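You operate a simulated robot arm through the tools that you are given. There is no shell and no other tool.

The job below is to be done with a simulated robot arm. You get a single attempt, and the scene is never put back.

TASK
Lock the plate, plug the PC in, start it, case light on.
Fine: a test run with the tower drawn out; turn the plate lock tight before the start; the plug goes in with the supply off, then supply on.

The check looks at the end state, three seconds after you hand in, the way a careful person would. Anything else that was tipped, shoved, dropped, spilled or broken makes it a failure.

THE ROBOT
A 7-joint arm with a two-finger gripper, fixed in place. Base frame: the origin is on the floor under the middle of its stand, x ahead of it, y to its left, z up. Readings come in mm, degrees, newtons and seconds.
It reaches about 832 mm from its shoulder. Its first joint turns from -143.0 to 143.0 degrees. Payload 1.47 kg.
The tool frame sits at the grasp point between the pads (the TCP): z along the fingers, y along the line on which they close. The tips reach 16 mm beyond it. The gripper opens to 87 mm; its body begins 55 mm behind the TCP.
Orientation is that of the tool frame in the base frame, as a unit quaternion [w, x, y, z]. With the fingers straight down and closing along the base's y, the tool's x points along the base's -x, its y along +y and its z along -z.

THE INTERFACE
- The arm moves only by the tool jog_arm. Its argument "commands" is one flat list of numbers, 7 for each row, row after row: the shift along the tool's x, y, z in m, then the turn, a rotation vector about the tool's x, y, z in degrees, then the gripper command, from -1 (shut) to 1 (fully open), values between in proportion. In form: [dx, dy, dz, ax, ay, az, hand, dx, dy, dz, ax, ay, az, hand, ...]. A call has 1 to 20 rows; each row shifts and turns the commanded pose from where the row before left it, along the tool's axes as they then stand. Rows are played at 5 a second. More than 50 mm and 8.6 degrees between two rows, or a gripper value outside its range, and nothing of the call is played. Where a pose cannot be reached the arm comes as near as it can. A force on the tool above 60 N (or 10 N above the force at the start of the call, whichever is more), or a blocked arm, ends the call early, and 0.2 s more pass. The fingers move at their own pace (about 45 mm/s each) and stop on an object; they squeeze with about 28 N. The grip force told is the motor's: it shows also when the fingers shut on nothing. Time passes only in rows, and 0.2 s behind the last, so rows that do not move let the fingers close. The reply holds the time, the measured pose of the TCP, the force on the tool along the base axes, the opening and the grip force, in the units named above and with some noise, with the torque about the TCP (base axes, N m) and any sound that the robot's microphone picked up.
- Cameras (640 x 400 px; columns grow to the right, rows downward): "scene" is fixed at [213.5, 645.6, 1534.1]; the picture's right is [-0.99, 0.16, 0.00], its down [0.06, 0.40, -0.91] and it looks along [-0.14, -0.90, -0.41] (base axes); focal length 280 px, centre (320, 200). "wrist" rides on the gripper at [73, 12, -90] in the tool frame; the picture's right is [-0.16, 0.99, 0.00], its down [-0.72, -0.12, -0.68] and it looks along [-0.67, -0.11, 0.73] (tool axes); focal length 247 px, centre (320, 200). There is no depth. A picture from a camera that has moved, and an enlarged one, comes with that camera's place and axes in the base frame and with its lens. The place of the scene camera against the robot may be out by one fixed shift of up to 12 mm in any direction.
- snapshot(camera): a new picture of that camera. It takes no simulated time.
- move_column(by): slides the trunk up (or, below 0, down) by that many mm; the arm rides with it, the base frame stays. It gives what a move gives, with no picture.
- inspect(camera, box): a new picture of the part [left, top, right, bottom] of that camera's present view, enlarged. It takes no simulated time.
- hand_in(): hands the job in; it is judged then, once.

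Nothing tells you positions but the pictures and the camera data. Unless the task says otherwise, let go and move clear before handing in.

The tools are called after "Request:" as name(argument=value, ...) on one line, values as JSON. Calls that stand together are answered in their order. jog_arm: Moves the arm, as the interface text tells. Its arguments: {"type":"object","properties":{"commands":{"type":"array","items":{"type":"number"}}},"required":["commands"]} The other tools are called the same way: move_column (by) moves the trunk up or down; snapshot (camera) takes a picture; inspect (camera, box) takes an enlarged picture of a part of a camera's view; hand_in () hands the job in.

At the start:

```text
time_s: 0.0
tool_pos: [183.2, -441.5, 1464.2]
orientation: [-0.03, 0.006, 0.997, 0.064]
force: [0.2, -0.5, -0.7]
torque: [0.02, 0.01, 0.01]
opening: 87.0
grip_force: 0.1
trunk travel left (down, up): [-1020.0, 220.0]
```

scene: 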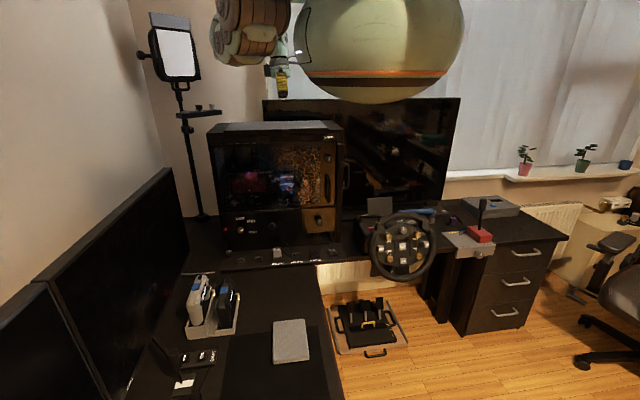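
wrist: 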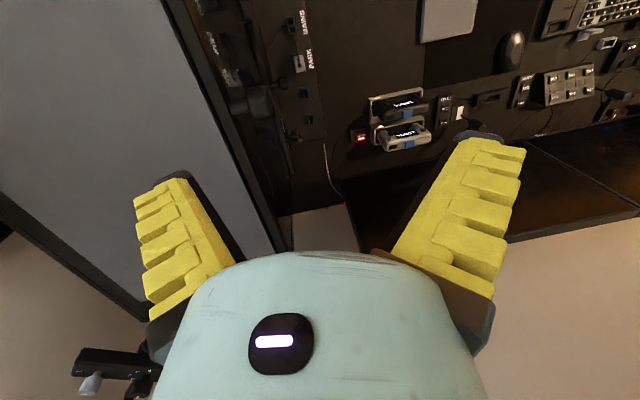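

I see a PC tower on a desk, with a side panel, knob and switches facing the scene camera; the gripper is at the top of the picture. I'll look closer before moving anything.

Request:
inspect(camera="scene", box=[200, 110, 360, 210])

Request:
inspect(camera="scene", box=[200, 190, 360, 290])

Request:
inspect(camera="scene", box=[120, 260, 330, 400])

Request:
inspect(camera="wrist", box=[190, 0, 350, 100])

Request:
inspect(camera="wrist", box=[340, 40, 500, 150])

Request:
inspect(camera="wrist", box=[480, 0, 640, 130])

```text
4.00 times, centred on (280, 160) of scene
camera zoom: at [213.5, 645.6, 1534.1], right [-0.99, 0.16, 0.0], down [0.06, 0.4, -0.91], along [-0.14, -0.9, -0.41], focal length 1121 px, centre (480, 360)
```

zoom: 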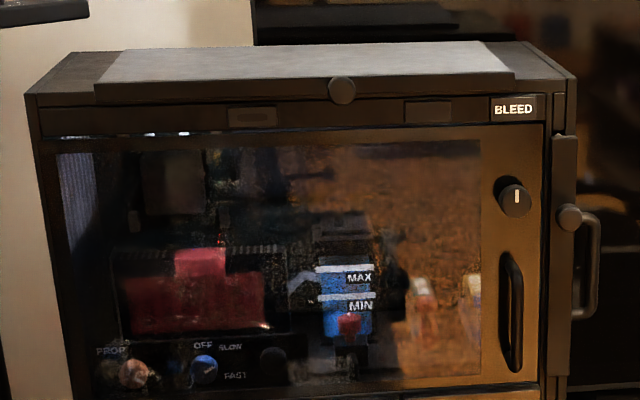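

```text
4.00 times, centred on (280, 240) of scene
camera zoom: at [213.5, 645.6, 1534.1], right [-0.99, 0.16, 0.0], down [0.06, 0.4, -0.91], along [-0.14, -0.9, -0.41], focal length 1121 px, centre (480, 40)
```

zoom: 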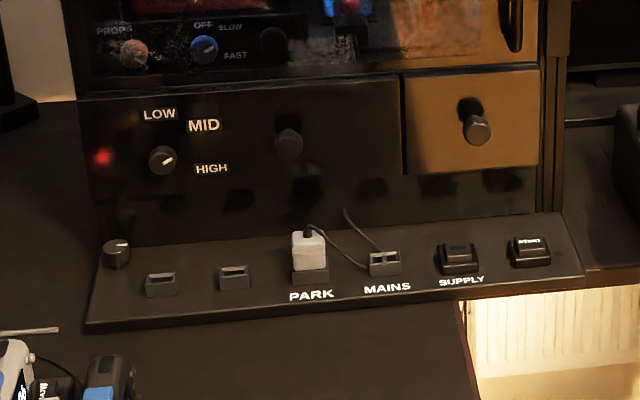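

```text
2.86 times, centred on (225, 330) of scene
camera zoom: at [213.5, 645.6, 1534.1], right [-0.99, 0.16, 0.0], down [0.06, 0.4, -0.91], along [-0.14, -0.9, -0.41], focal length 800 px, centre (591, -171)
```

zoom: 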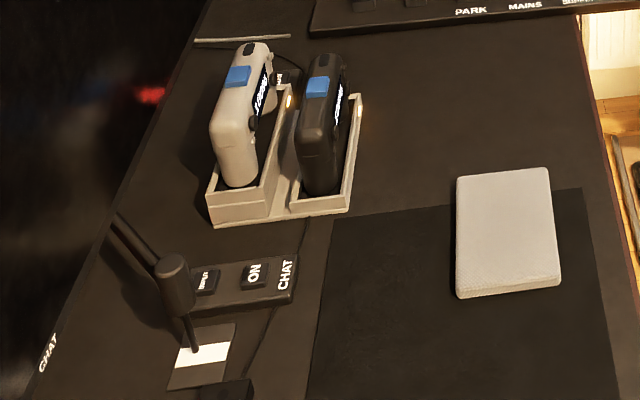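

```text
4.00 times, centred on (270, 50) of wrist
camera zoom: at [116.4, -438.6, 1557.8], right [0.17, 0.98, 0.12], down [0.76, -0.21, 0.61], along [0.63, -0.02, -0.78], focal length 988 px, centre (520, 800)
```

zoom: 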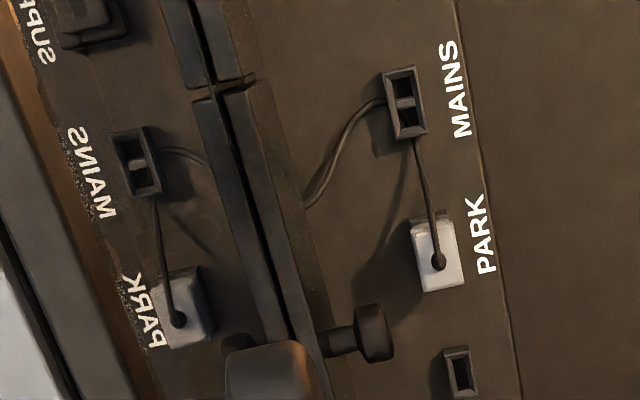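

```text
3.64 times, centred on (420, 95) of wrist
camera zoom: at [116.4, -438.6, 1557.8], right [0.17, 0.98, 0.12], down [0.76, -0.21, 0.61], along [0.63, -0.02, -0.78], focal length 898 px, centre (-44, 582)
```

zoom: 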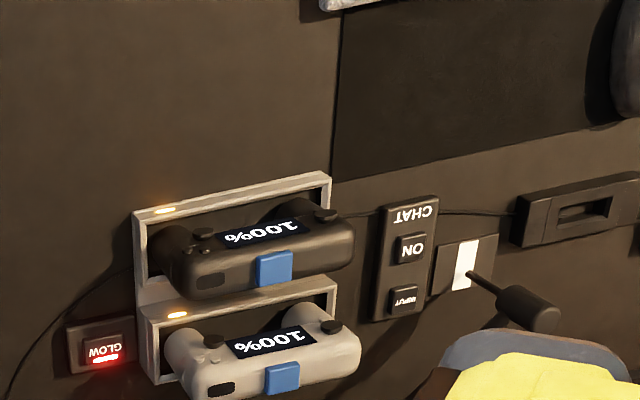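

```text
3.08 times, centred on (560, 65) of wrist
camera zoom: at [116.4, -438.6, 1557.8], right [0.17, 0.98, 0.12], down [0.76, -0.21, 0.61], along [0.63, -0.02, -0.78], focal length 760 px, centre (-418, 615)
```

zoom: 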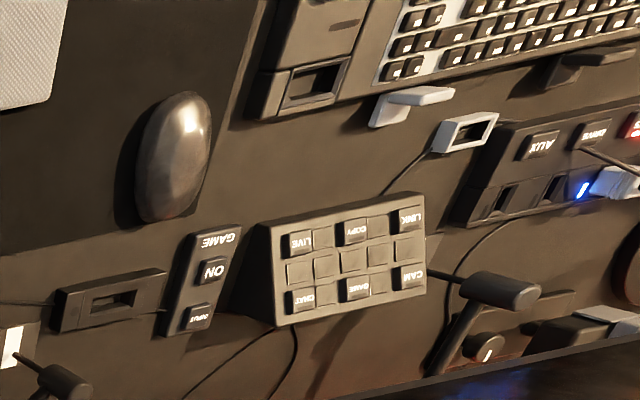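

The tower stands on the right-hand desk with a control strip in front of it: PARK and MAINS sockets, SUPPLY and one more switch. I'll zoom in on every control to learn what each one is before moving.

Request:
inspect(camera="scene", box=[300, 240, 350, 271])

Request:
inspect(camera="scene", box=[260, 235, 310, 266])

Request:
inspect(camera="scene", box=[215, 240, 265, 271])

Request:
inspect(camera="scene", box=[218, 210, 282, 250])

Request:
inspect(camera="scene", box=[296, 200, 352, 235])

Request:
inspect(camera="scene", box=[215, 170, 279, 210])

Request:
inspect(camera="scene", box=[300, 125, 364, 205])

Request:
inspect(camera="scene", box=[205, 115, 355, 175])

```text
12.80 times, centred on (325, 256) of scene
camera zoom: at [213.5, 645.6, 1534.1], right [-0.99, 0.16, 0.0], down [0.06, 0.4, -0.91], along [-0.14, -0.9, -0.41], focal length 3586 px, centre (256, -510)
```

zoom: 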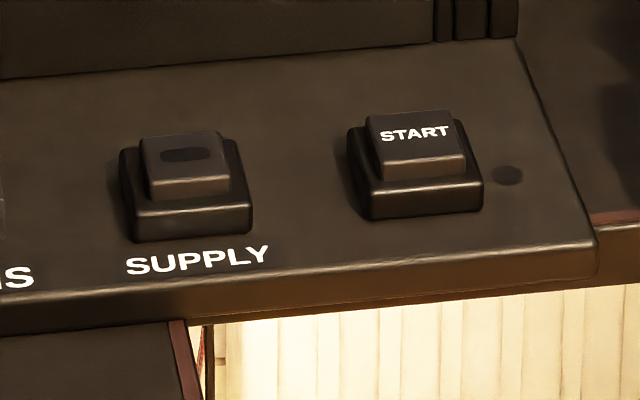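

```text
12.80 times, centred on (285, 250) of scene
camera zoom: at [213.5, 645.6, 1534.1], right [-0.99, 0.16, 0.0], down [0.06, 0.4, -0.91], along [-0.14, -0.9, -0.41], focal length 3586 px, centre (768, -446)
```

zoom: 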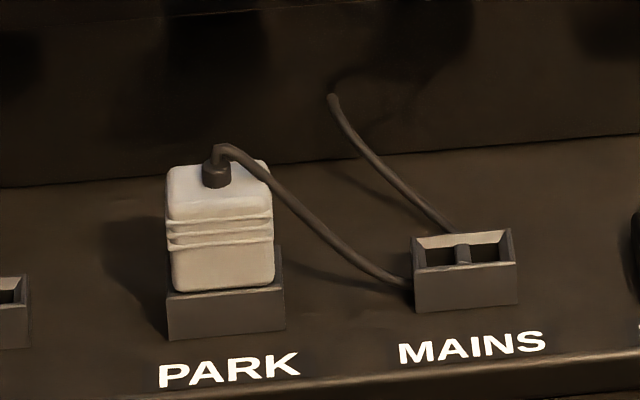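

```text
12.80 times, centred on (240, 256) of scene
camera zoom: at [213.5, 645.6, 1534.1], right [-0.99, 0.16, 0.0], down [0.06, 0.4, -0.91], along [-0.14, -0.9, -0.41], focal length 3586 px, centre (1344, -510)
```

zoom: 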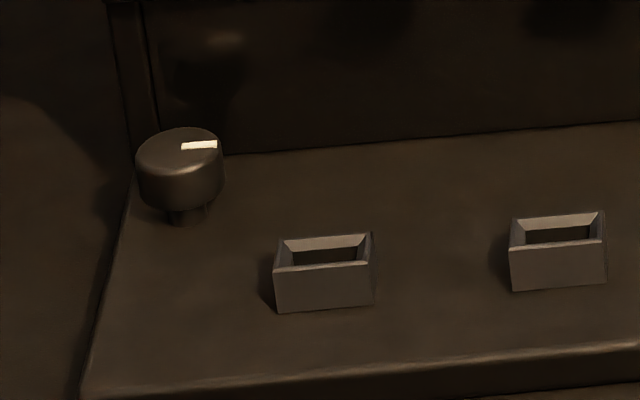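

```text
10.00 times, centred on (250, 230) of scene
camera zoom: at [213.5, 645.6, 1534.1], right [-0.99, 0.16, 0.0], down [0.06, 0.4, -0.91], along [-0.14, -0.9, -0.41], focal length 2802 px, centre (1020, -100)
```

zoom: 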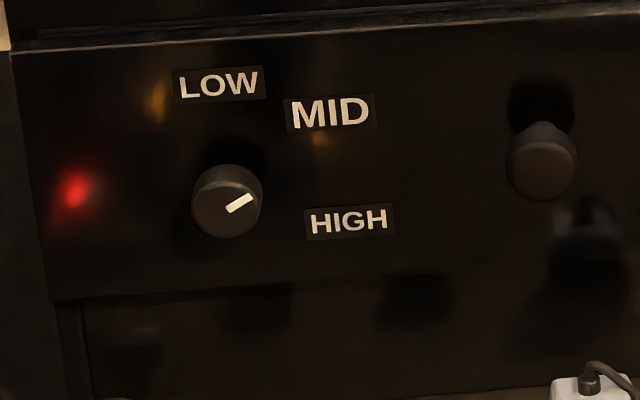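

```text
11.43 times, centred on (324, 218) of scene
camera zoom: at [213.5, 645.6, 1534.1], right [-0.99, 0.16, 0.0], down [0.06, 0.4, -0.91], along [-0.14, -0.9, -0.41], focal length 3202 px, centre (274, 0)
```

zoom: 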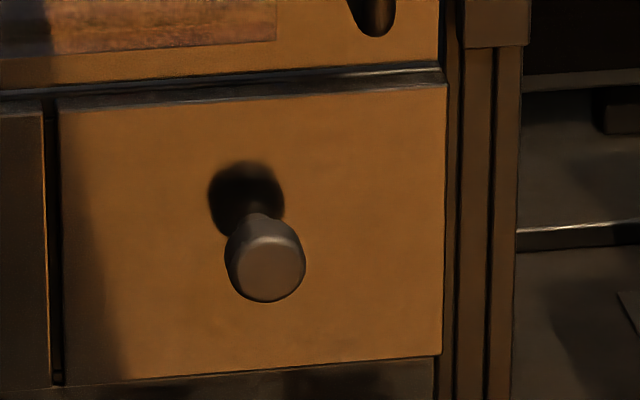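

```text
10.00 times, centred on (247, 190) of scene
camera zoom: at [213.5, 645.6, 1534.1], right [-0.99, 0.16, 0.0], down [0.06, 0.4, -0.91], along [-0.14, -0.9, -0.41], focal length 2802 px, centre (1050, 300)
```

zoom: 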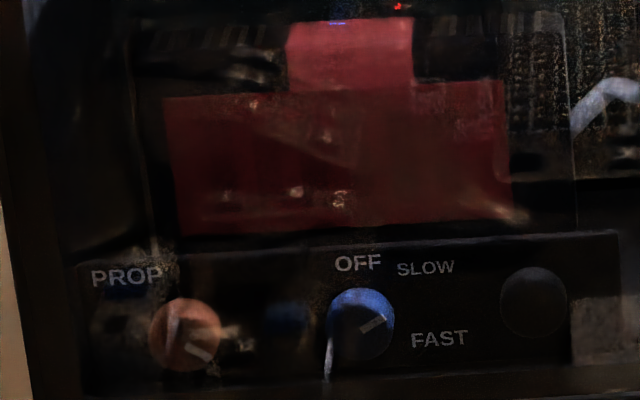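

```text
5.00 times, centred on (332, 165) of scene
camera zoom: at [213.5, 645.6, 1534.1], right [-0.99, 0.16, 0.0], down [0.06, 0.4, -0.91], along [-0.14, -0.9, -0.41], focal length 1401 px, centre (260, 375)
```

zoom: 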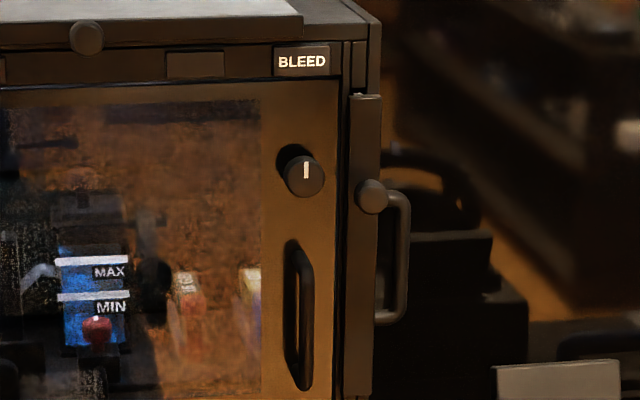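

```text
4.27 times, centred on (280, 145) of scene
camera zoom: at [213.5, 645.6, 1534.1], right [-0.99, 0.16, 0.0], down [0.06, 0.4, -0.91], along [-0.14, -0.9, -0.41], focal length 1196 px, centre (491, 435)
```

zoom: 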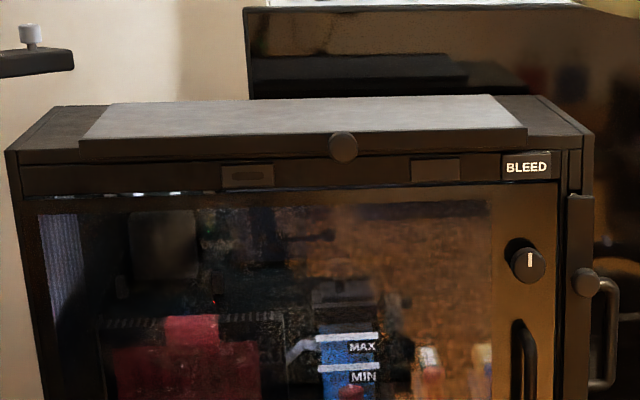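

I've found START, SUPPLY, MAINS, PARK and a marked knob on the plate. Next I'll look at the tower's top rail for the case light control, and at the rest of the desk.

Request:
inspect(camera="scene", box=[245, 140, 295, 171])

Request:
inspect(camera="scene", box=[290, 135, 350, 172])

Request:
inspect(camera="scene", box=[205, 150, 255, 181])

Request:
inspect(camera="scene", box=[270, 155, 334, 195])

Request:
inspect(camera="scene", box=[200, 0, 480, 140])

Request:
inspect(camera="scene", box=[350, 180, 540, 300])

Request:
inspect(camera="wrist", box=[190, 60, 330, 160])

Request:
inspect(camera="wrist", box=[0, 0, 320, 200])

```text
12.80 times, centred on (270, 156) of scene
camera zoom: at [213.5, 645.6, 1534.1], right [-0.99, 0.16, 0.0], down [0.06, 0.4, -0.91], along [-0.14, -0.9, -0.41], focal length 3586 px, centre (960, 770)
```

zoom: 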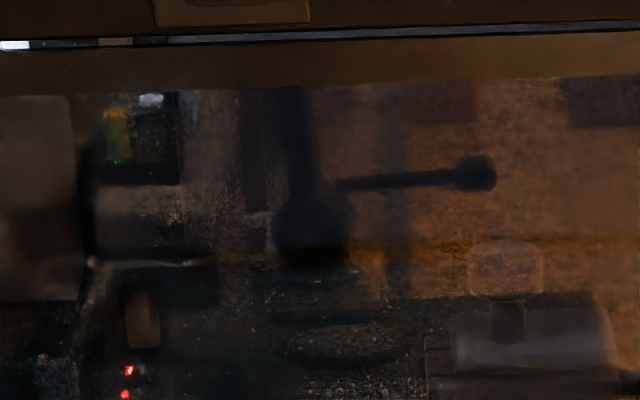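

```text
10.67 times, centred on (320, 154) of scene
camera zoom: at [213.5, 645.6, 1534.1], right [-0.99, 0.16, 0.0], down [0.06, 0.4, -0.91], along [-0.14, -0.9, -0.41], focal length 2989 px, centre (320, 696)
```

zoom: 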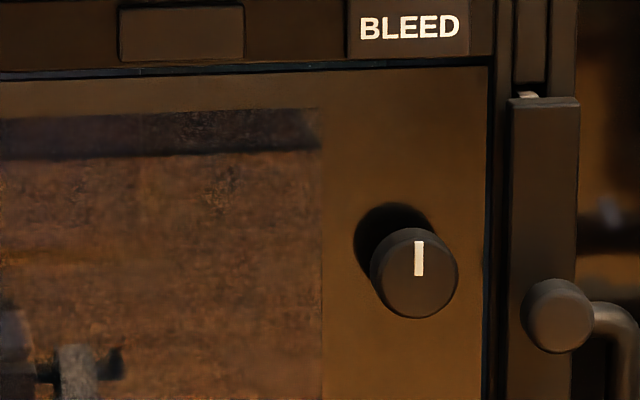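

```text
12.80 times, centred on (230, 166) of scene
camera zoom: at [213.5, 645.6, 1534.1], right [-0.99, 0.16, 0.0], down [0.06, 0.4, -0.91], along [-0.14, -0.9, -0.41], focal length 3586 px, centre (1472, 642)
```

zoom: 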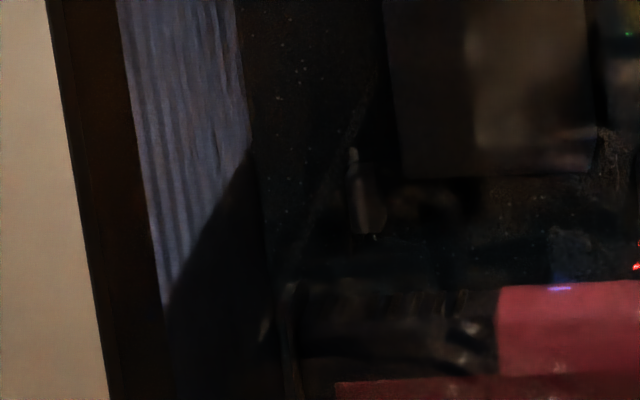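

```text
10.00 times, centred on (302, 175) of scene
camera zoom: at [213.5, 645.6, 1534.1], right [-0.99, 0.16, 0.0], down [0.06, 0.4, -0.91], along [-0.14, -0.9, -0.41], focal length 2802 px, centre (500, 450)
```

zoom: 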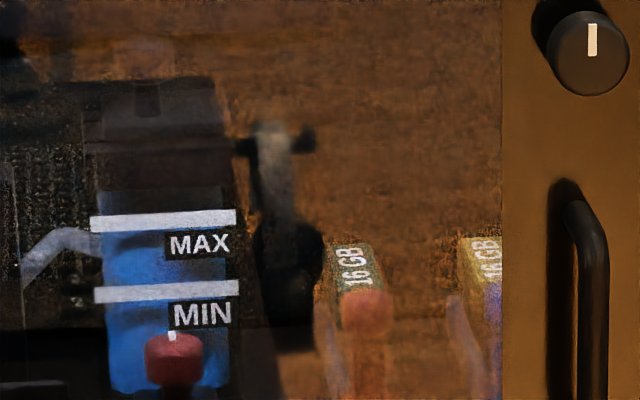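

```text
2.29 times, centred on (340, 70) of scene
camera zoom: at [213.5, 645.6, 1534.1], right [-0.99, 0.16, 0.0], down [0.06, 0.4, -0.91], along [-0.14, -0.9, -0.41], focal length 640 px, centre (274, 497)
```

zoom: 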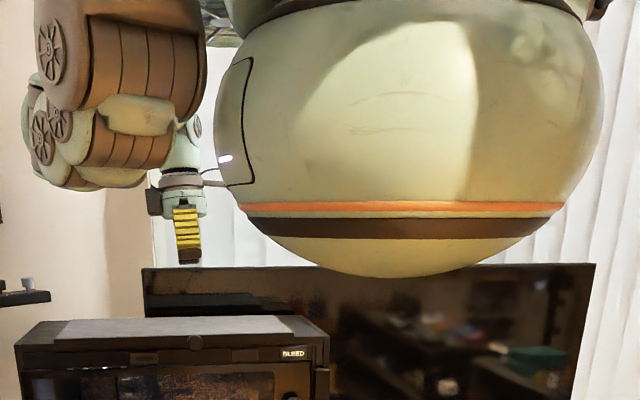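

```text
3.33 times, centred on (445, 240) of scene
camera zoom: at [213.5, 645.6, 1534.1], right [-0.99, 0.16, 0.0], down [0.06, 0.4, -0.91], along [-0.14, -0.9, -0.41], focal length 934 px, centre (-97, 67)
```

zoom: 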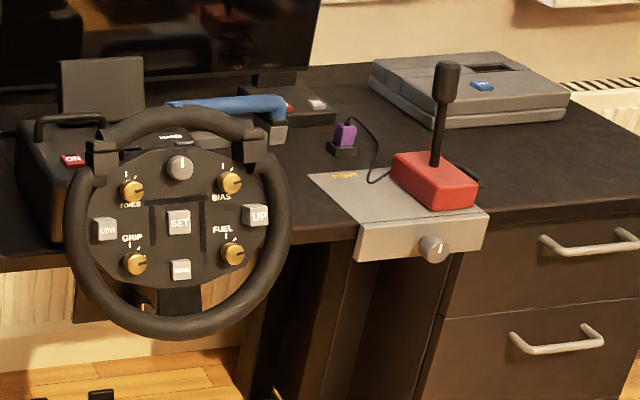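

```text
4.00 times, centred on (260, 110) of wrist
camera zoom: at [116.4, -438.6, 1557.8], right [0.17, 0.98, 0.12], down [0.76, -0.21, 0.61], along [0.63, -0.02, -0.78], focal length 988 px, centre (560, 560)
```

zoom: 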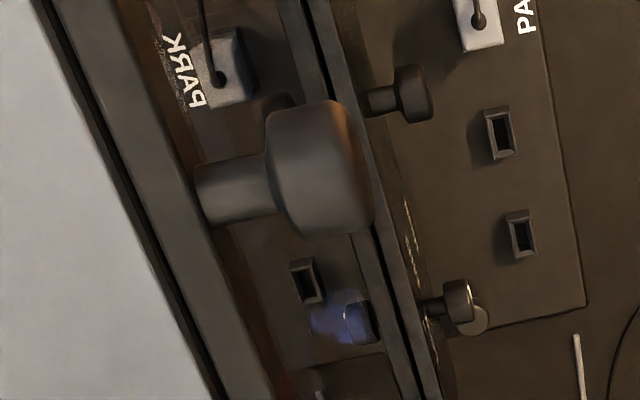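

```text
2.00 times, centred on (160, 100) of wrist
camera zoom: at [116.4, -438.6, 1557.8], right [0.17, 0.98, 0.12], down [0.76, -0.21, 0.61], along [0.63, -0.02, -0.78], focal length 494 px, centre (640, 400)
```

zoom: 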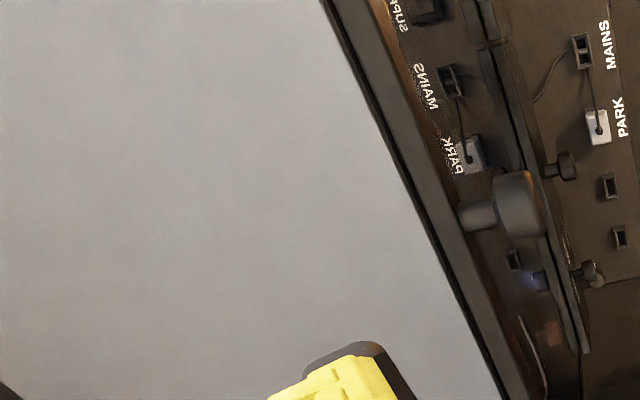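

The top rail carries two small rectangles, and one of them has an oval lens. I'll look closer at both, and at the places where a light control could be labelled.

Request:
inspect(camera="scene", box=[250, 144, 276, 160])

Request:
inspect(camera="scene", box=[294, 141, 320, 157])

Request:
inspect(camera="scene", box=[205, 148, 257, 164])

Request:
inspect(camera="scene", box=[215, 225, 280, 265])

Request:
inspect(camera="scene", box=[180, 260, 250, 304])

Request:
inspect(camera="scene", box=[130, 0, 230, 130])

```text
16.00 times, centred on (263, 152) of scene
camera zoom: at [213.5, 645.6, 1534.1], right [-0.99, 0.16, 0.0], down [0.06, 0.4, -0.91], along [-0.14, -0.9, -0.41], focal length 4483 px, centre (1232, 968)
```

zoom: 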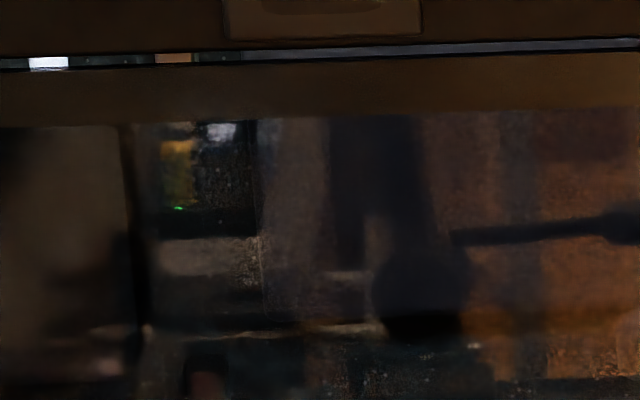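

```text
16.00 times, centred on (307, 149) of scene
camera zoom: at [213.5, 645.6, 1534.1], right [-0.99, 0.16, 0.0], down [0.06, 0.4, -0.91], along [-0.14, -0.9, -0.41], focal length 4483 px, centre (528, 1016)
```

zoom: 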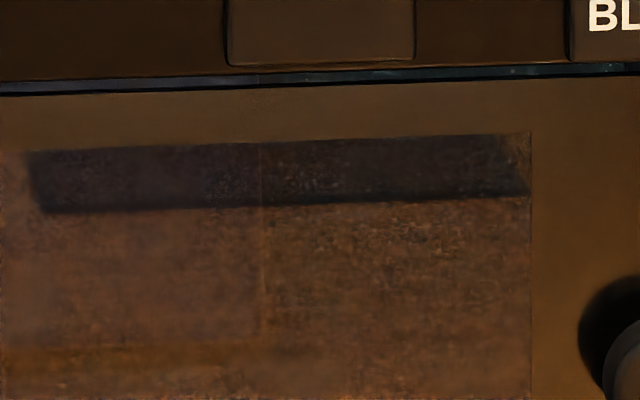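

```text
12.31 times, centred on (231, 156) of scene
camera zoom: at [213.5, 645.6, 1534.1], right [-0.99, 0.16, 0.0], down [0.06, 0.4, -0.91], along [-0.14, -0.9, -0.41], focal length 3448 px, centre (1415, 742)
```

zoom: 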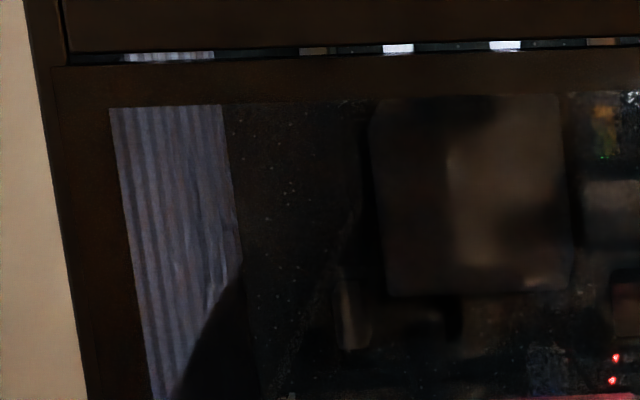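

```text
9.85 times, centred on (248, 245) of scene
camera zoom: at [213.5, 645.6, 1534.1], right [-0.99, 0.16, 0.0], down [0.06, 0.4, -0.91], along [-0.14, -0.9, -0.41], focal length 2759 px, centre (1034, -243)
```

zoom: 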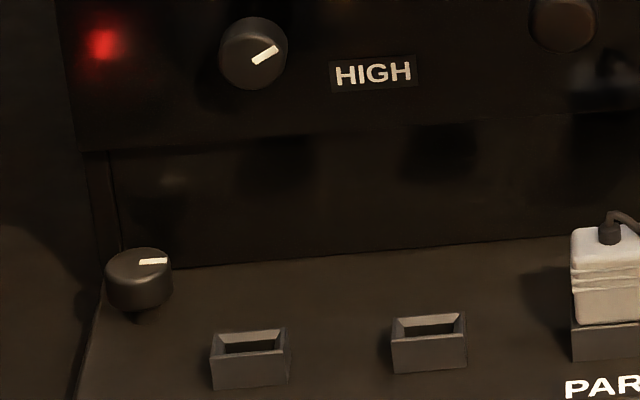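

```text
9.09 times, centred on (215, 282) of scene
camera zoom: at [213.5, 645.6, 1534.1], right [-0.99, 0.16, 0.0], down [0.06, 0.4, -0.91], along [-0.14, -0.9, -0.41], focal length 2547 px, centre (1274, -546)
```

zoom: 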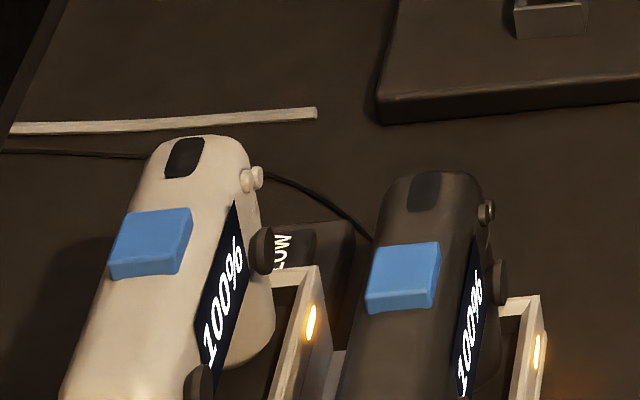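

```text
3.08 times, centred on (180, 65) of scene
camera zoom: at [213.5, 645.6, 1534.1], right [-0.99, 0.16, 0.0], down [0.06, 0.4, -0.91], along [-0.14, -0.9, -0.41], focal length 862 px, centre (751, 615)
```

zoom: 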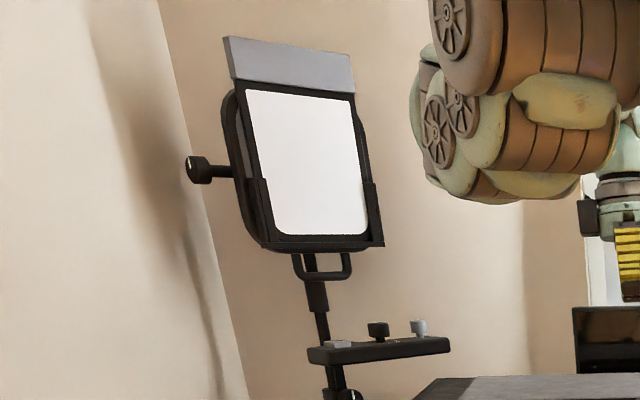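

My boxes were a little low, so I'll look again at the rail buttons, which sit near row 139.

Request:
inspect(camera="scene", box=[247, 130, 279, 150])

Request:
inspect(camera="scene", box=[291, 128, 345, 148])

Request:
inspect(camera="scene", box=[205, 118, 355, 158])

Request:
inspect(camera="wrist", box=[240, 80, 330, 140])

Request:
inspect(camera="scene", box=[310, 185, 360, 260])

```text
16.00 times, centred on (263, 140) of scene
camera zoom: at [213.5, 645.6, 1534.1], right [-0.99, 0.16, 0.0], down [0.06, 0.4, -0.91], along [-0.14, -0.9, -0.41], focal length 4483 px, centre (1232, 1160)
```

zoom: 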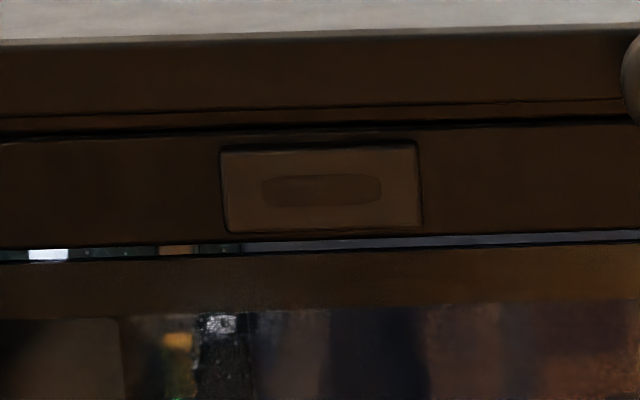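

```text
11.85 times, centred on (318, 138) of scene
camera zoom: at [213.5, 645.6, 1534.1], right [-0.99, 0.16, 0.0], down [0.06, 0.4, -0.91], along [-0.14, -0.9, -0.41], focal length 3321 px, centre (344, 935)
```

zoom: 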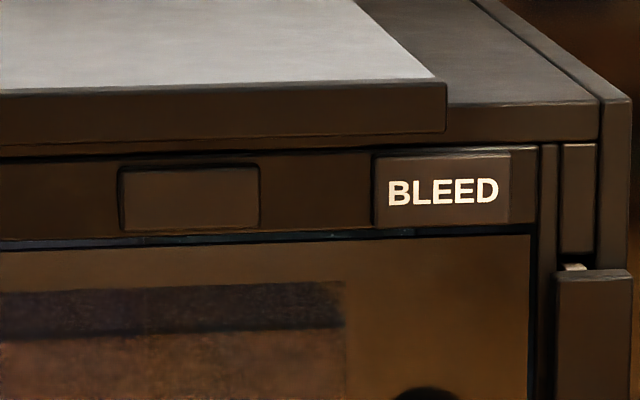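

```text
4.27 times, centred on (280, 138) of scene
camera zoom: at [213.5, 645.6, 1534.1], right [-0.99, 0.16, 0.0], down [0.06, 0.4, -0.91], along [-0.14, -0.9, -0.41], focal length 1196 px, centre (491, 464)
```

zoom: 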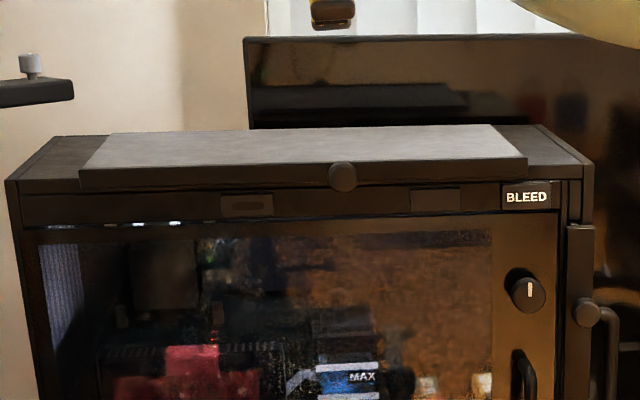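

```text
6.67 times, centred on (285, 110) of wrist
camera zoom: at [116.4, -438.6, 1557.8], right [0.17, 0.98, 0.12], down [0.76, -0.21, 0.61], along [0.63, -0.02, -0.78], focal length 1646 px, centre (553, 800)
```

zoom: 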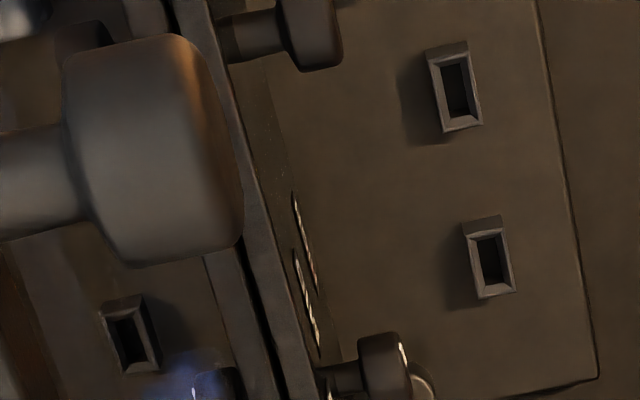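

```text
5.33 times, centred on (335, 222) of scene
camera zoom: at [213.5, 645.6, 1534.1], right [-0.99, 0.16, 0.0], down [0.06, 0.4, -0.91], along [-0.14, -0.9, -0.41], focal length 1494 px, centre (240, 80)
```

zoom: 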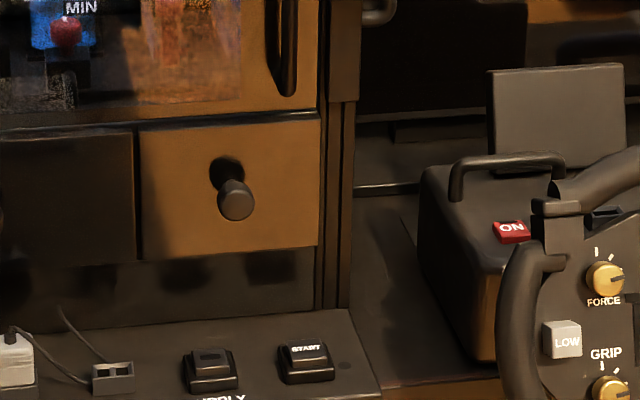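

The tower front is at about y=-500. The plate in front of it is at about z=765 and carries the lock knob near (463,-482,789), the plug in PARK near (247,-428,800), MAINS near (160,-430), SUPPLY near (71,-437) and START near (-16,-440). First I'll back away from the tower and turn the tool so the wrist camera looks at the tower front.

Request:
jog_arm(commands=[0.0003, 0.0397, 0.0051, 0, 0, 0, 1, 0.0003, 0.0397, 0.0051, 0, 0, 0, 1, 0.0003, 0.0397, 0.0051, 0, 0, 0, 1, 0.0003, 0.0397, 0.0051, 0, 0, 0, 1, 0, 0, 0, 0, 0, 8.2, 1, 0, 0, 0, 0, 0, 8.2, 1, 0, 0, 0, 0, 0, 8.2, 1, 0, 0, 0, 0, 0, 8.2, 1, 0, 0, 0, 0, 0, 8.2, 1, 0, 0, 0, 0, 0, 8.2, 1, 0, 0, 0, 0, 0, 8.2, 1, 0, 0, 0, 0, 0, 8.2, 1, 0, 0, 0, 0, 0, 8.2, 1, 0, 0, 0, 0, 0, 8.2, 1, 0, 0, 0, 0, 0, 8.2, 1])

Request:
snapshot(camera="wrist")

Request:
snapshot(camera="scene")

```text
time_s: 3.2
tool_pos: [181.3, -389.0, 1462.2]
orientation: [-0.083, 0.707, 0.701, 0.04]
force: [1.0, -0.3, 0.6]
torque: [-0.01, 0.03, -0.01]
opening: 86.7
grip_force: 0.1
out of reach, approached as far as the arm can: row 2, 3, 4
trunk travel left (down, up): [-1020.0, 220.0]
```

```text
taken
camera wrist: at [199.9, -331.6, 1560.4], right [0.98, -0.16, -0.09], down [-0.09, -0.83, 0.55], along [-0.16, -0.53, -0.83], focal length 247 px, centre (320, 200)
```

wrist: 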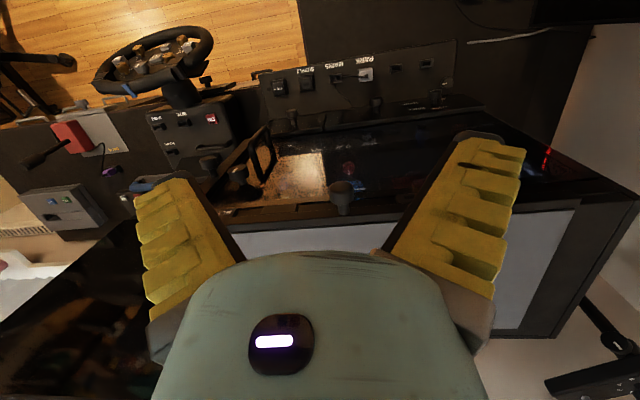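

```text
taken
```

scene: 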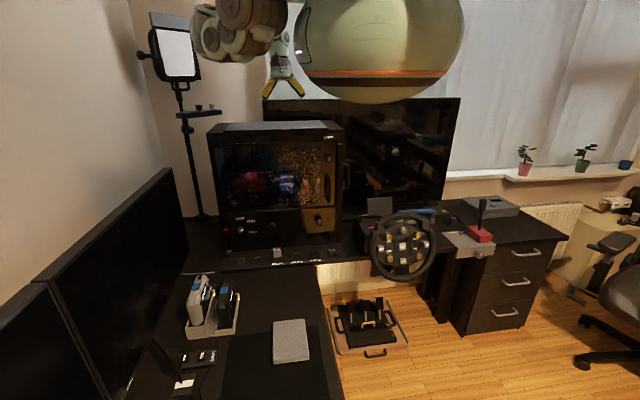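

The arm is near its inner reach limit this high up. I'll lower the tool relative to the shoulder, staying in front of the tower, then pull back.

Request:
jog_arm(commands=[-0.0069, 0.0024, 0.0393, 0, 0, 0, 1, -0.0069, 0.0024, 0.0393, 0, 0, 0, 1, -0.0069, 0.0024, 0.0393, 0, 0, 0, 1, 0.0197, 0, 0.0035, 0, 0, 0, 1, 0.0197, 0, 0.0035, 0, 0, 0, 1, 0.0197, 0, 0.0035, 0, 0, 0, 1])

Request:
snapshot(camera="scene")

Request:
snapshot(camera="wrist")

```text
time_s: 4.6
tool_pos: [169.3, -407.2, 1378.9]
orientation: [-0.066, 0.711, 0.699, 0.025]
force: [-0.2, -0.4, -0.5]
torque: [0.01, 0.0, 0.0]
opening: 87.1
grip_force: 0.0
out of reach, approached as far as the arm can: row 1, 2, 4, 5, 6
trunk travel left (down, up): [-1020.0, 220.0]
```

```text
taken
```

scene: 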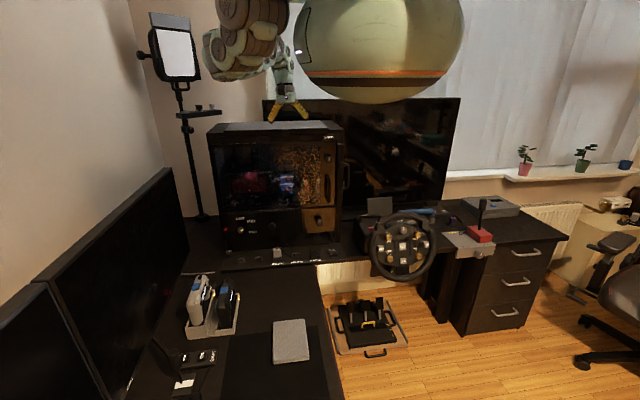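

```text
taken
camera wrist: at [187.3, -346.7, 1475.3], right [0.98, -0.17, -0.08], down [-0.09, -0.8, 0.59], along [-0.16, -0.57, -0.8], focal length 247 px, centre (320, 200)
```

wrist: 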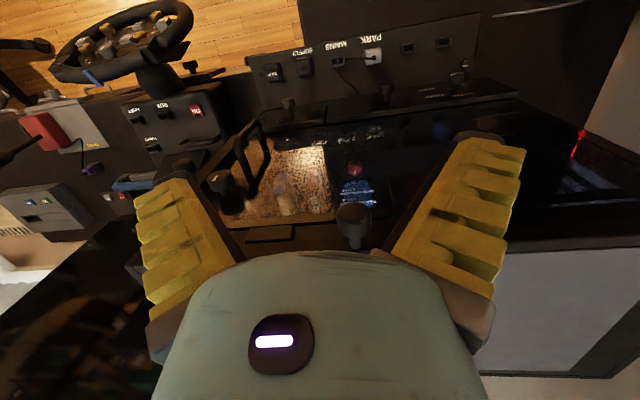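

The arm hangs from a ceiling column and its inner radius limits me, so I'll swing out along +x, then pull back in +y before lowering the trunk. That keeps the wrist clear of the tower's knobs.

Request:
jog_arm(commands=[0.0009, 0.0399, -0.0023, 0, 0, 0, 1, 0.0009, 0.0399, -0.0023, 0, 0, 0, 1, 0.0009, 0.0399, -0.0023, 0, 0, 0, 1, 0.0009, 0.0399, -0.0023, 0, 0, 0, 1, 0.0357, -0.0004, 0.0046, 0, 0, 0, 1, 0.0357, -0.0004, 0.0046, 0, 0, 0, 1, 0.0357, -0.0004, 0.0046, 0, 0, 0, 1, 0, 0, 0, 0, 0, 0, 1])

Request:
snapshot(camera="scene")

```text
time_s: 6.4
tool_pos: [296.9, -413.1, 1376.2]
orientation: [-0.066, 0.711, 0.7, 0.024]
force: [-1.1, -0.2, 0.2]
torque: [0.01, 0.0, -0.01]
opening: 86.7
grip_force: 0.0
out of reach, approached as far as the arm can: row 1, 2, 5, 6, 7
trunk travel left (down, up): [-1020.0, 220.0]
```

```text
taken
```

scene: 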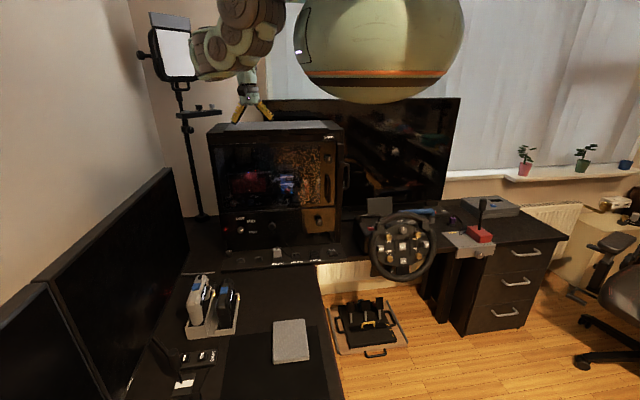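

I'll test whether extending downward frees up the reach. At x=297 the hand clears the top pull knob at x=180 by enough.

Request:
jog_arm(commands=[-0.0051, 0.0024, 0.0395, 0, 0, 0, 1, -0.0051, 0.0024, 0.0395, 0, 0, 0, 1, -0.0051, 0.0024, 0.0395, 0, 0, 0, 1, -0.0051, 0.0024, 0.0395, 0, 0, 0, 1, 0, 0, 0, 0, 0, 0, 1])

Request:
snapshot(camera="scene")

Request:
snapshot(camera="wrist")

```text
time_s: 7.6
tool_pos: [296.4, -410.9, 1215.9]
orientation: [-0.067, 0.711, 0.7, 0.024]
force: [0.1, 0.3, 0.1]
torque: [0.04, 0.01, 0.02]
opening: 86.9
grip_force: 0.0
trunk travel left (down, up): [-1020.0, 220.0]
```

```text
taken
```

scene: 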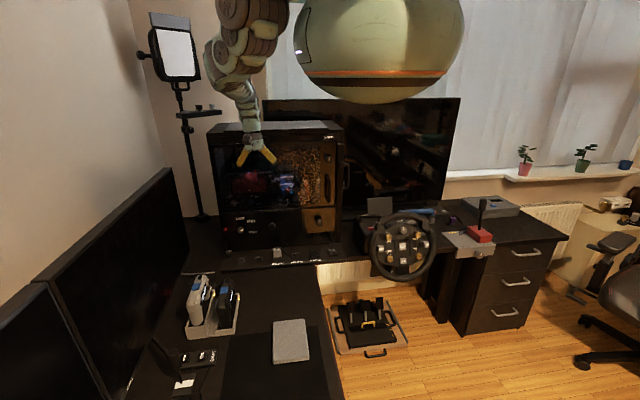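

```text
taken
camera wrist: at [314.4, -349.4, 1313.6], right [0.98, -0.17, -0.08], down [-0.09, -0.8, 0.59], along [-0.16, -0.57, -0.8], focal length 247 px, centre (320, 200)
```

wrist: 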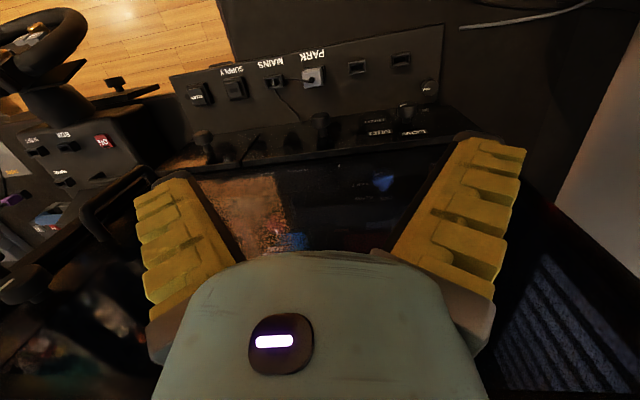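

Lower down it moves freely. Now I'll pull back in +y.

Request:
jog_arm(commands=[0.0396, -0.0005, 0.0052, 0, 0, 0, 1, 0.0396, -0.0005, 0.0052, 0, 0, 0, 1, 0.0396, -0.0005, 0.0052, 0, 0, 0, 1, 0, 0, 0, 0, 0, 0, 1])

Request:
snapshot(camera="wrist")

```text
time_s: 8.6
tool_pos: [294.6, -336.7, 1217.2]
orientation: [-0.066, 0.711, 0.699, 0.024]
force: [1.0, 1.3, 0.5]
torque: [-0.01, 0.0, 0.0]
opening: 87.2
grip_force: 0.0
out of reach, approached as far as the arm can: row 2, 3
trunk travel left (down, up): [-1020.0, 220.0]
```

```text
taken
camera wrist: at [313.2, -276.7, 1314.4], right [0.98, -0.17, -0.08], down [-0.09, -0.8, 0.59], along [-0.16, -0.57, -0.8], focal length 247 px, centre (320, 200)
```

wrist: 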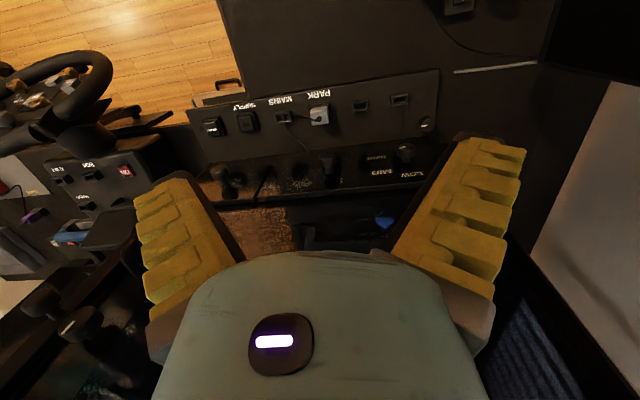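

Now I'll lower the trunk 300 mm to bring the camera closer to the plate. The path below is clear.

Request:
move_column(by=-300)

Request:
snapshot(camera="wrist")

Request:
snapshot(camera="scene")

```text
time_s: 11.6
tool_pos: [293.9, -338.4, 918.0]
orientation: [-0.066, 0.711, 0.699, 0.024]
force: [-0.5, 0.4, -0.3]
torque: [-0.02, -0.01, 0.02]
opening: 87.1
grip_force: 0.0
trunk travel left (down, up): [-720.0, 520.0]
```

```text
taken
camera wrist: at [313.0, -276.9, 1014.4], right [0.98, -0.17, -0.08], down [-0.09, -0.8, 0.59], along [-0.16, -0.57, -0.8], focal length 247 px, centre (320, 200)
```

wrist: 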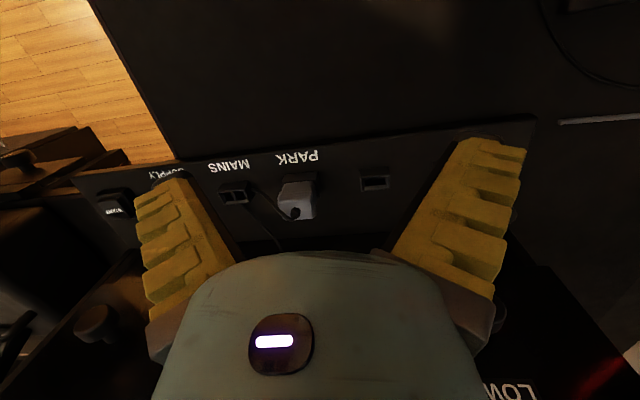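

```text
taken
```

scene: 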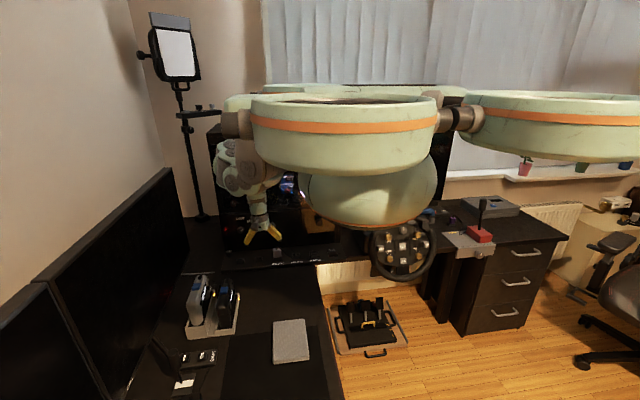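

The robot's body carries large ring ducts. I need to see how near they come to the tower before lowering any further.

Request:
inspect(camera="scene", box=[200, 70, 480, 245])

Request:
inspect(camera="scene", box=[200, 80, 300, 142])

```text
2.29 times, centred on (340, 158) of scene
camera zoom: at [213.5, 645.6, 1534.1], right [-0.99, 0.16, 0.0], down [0.06, 0.4, -0.91], along [-0.14, -0.9, -0.41], focal length 640 px, centre (274, 297)
```

zoom: 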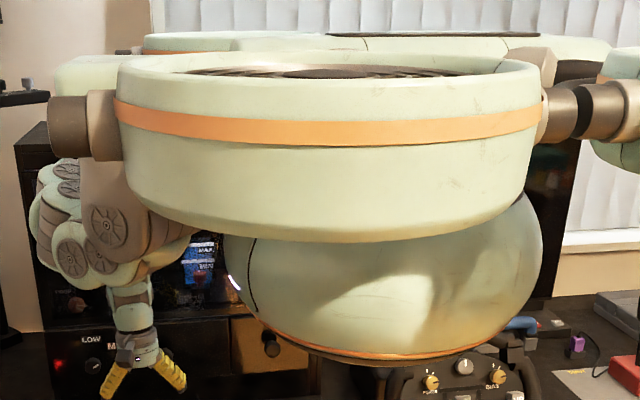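

```text
6.40 times, centred on (250, 111) of scene
camera zoom: at [213.5, 645.6, 1534.1], right [-0.99, 0.16, 0.0], down [0.06, 0.4, -0.91], along [-0.14, -0.9, -0.41], focal length 1793 px, centre (768, 770)
```

zoom: 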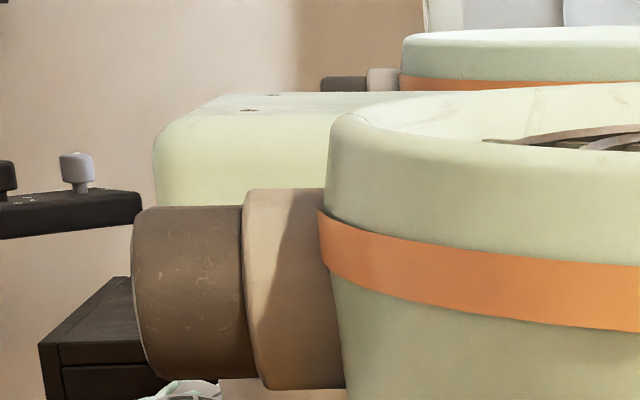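

The body stays forward of the tower (y > -330), so this height is fine. Now I'll look closely at the plate through the wrist camera.

Request:
inspect(camera="wrist", box=[190, 130, 420, 270])

Request:
inspect(camera="wrist", box=[60, 140, 260, 265])

Request:
inspect(camera="wrist", box=[480, 60, 640, 160])

```text
2.78 times, centred on (305, 200) of wrist
camera zoom: at [313.0, -276.9, 1014.4], right [0.98, -0.17, -0.08], down [-0.09, -0.8, 0.59], along [-0.16, -0.57, -0.8], focal length 687 px, centre (362, 200)
```

zoom: 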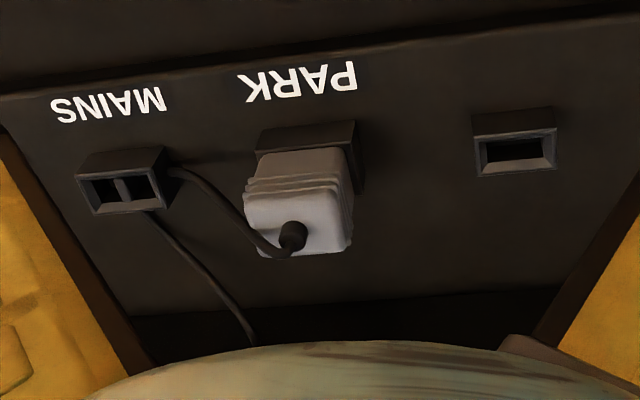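

```text
3.20 times, centred on (160, 202) of wrist
camera zoom: at [313.0, -276.9, 1014.4], right [0.98, -0.17, -0.08], down [-0.09, -0.8, 0.59], along [-0.16, -0.57, -0.8], focal length 790 px, centre (832, 192)
```

zoom: 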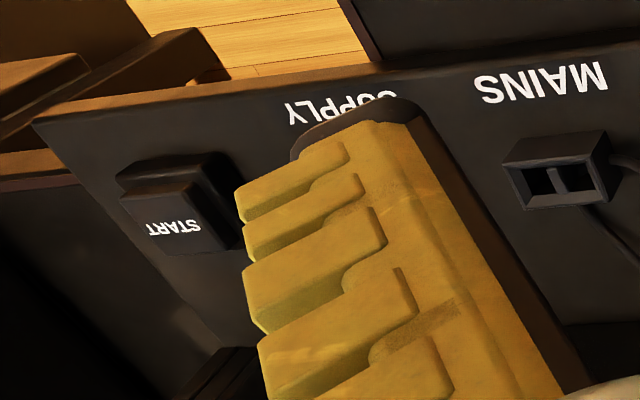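

```text
4.00 times, centred on (560, 110) of wrist
camera zoom: at [313.0, -276.9, 1014.4], right [0.98, -0.17, -0.08], down [-0.09, -0.8, 0.59], along [-0.16, -0.57, -0.8], focal length 988 px, centre (-640, 560)
```

zoom: 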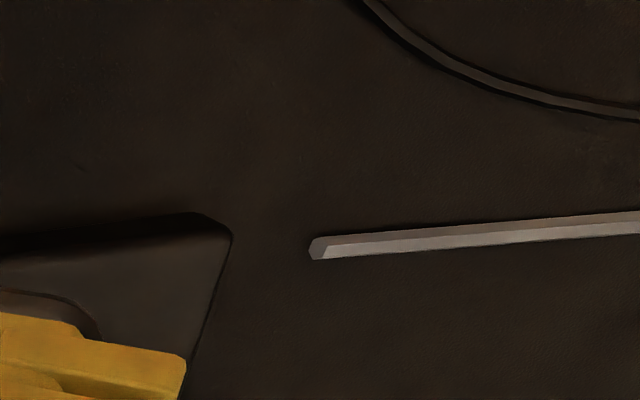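

The plate is clear: the plug stands in PARK, and MAINS is empty with two slots. Now I'll move along +x to look at the lock knob.

Request:
jog_arm(commands=[0.0009, 0.0399, -0.0023, 0, 0, 0, 1, 0.0009, 0.0399, -0.0023, 0, 0, 0, 1, 0.0009, 0.0399, -0.0023, 0, 0, 0, 1, 0.0009, 0.0399, -0.0023, 0, 0, 0, 1, 0, 0, 0, 0, 0, 0, 1])

Request:
snapshot(camera="wrist")

Request:
snapshot(camera="scene")

```text
time_s: 12.8
tool_pos: [456.1, -338.2, 917.6]
orientation: [-0.066, 0.711, 0.7, 0.024]
force: [0.5, 0.7, 0.1]
torque: [-0.01, 0.02, -0.01]
opening: 86.9
grip_force: 0.0
trunk travel left (down, up): [-720.0, 520.0]
```

```text
taken
camera wrist: at [473.6, -276.8, 1015.3], right [0.98, -0.17, -0.08], down [-0.09, -0.8, 0.59], along [-0.16, -0.57, -0.8], focal length 247 px, centre (320, 200)
```

wrist: 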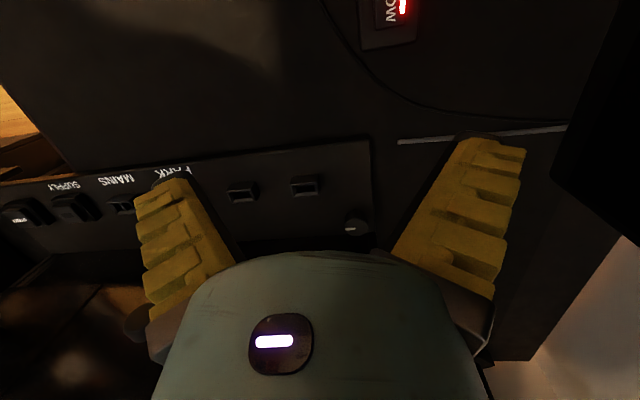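

```text
taken
```

scene: 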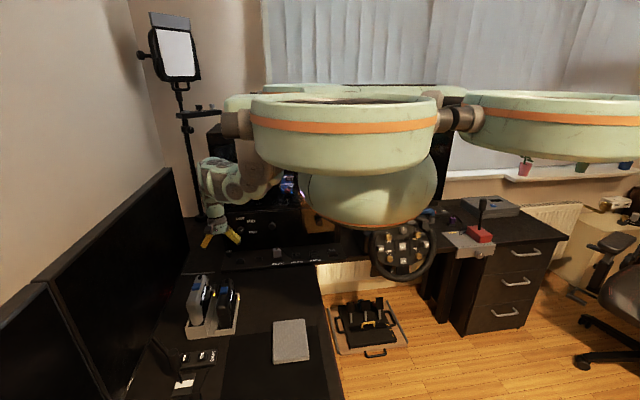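

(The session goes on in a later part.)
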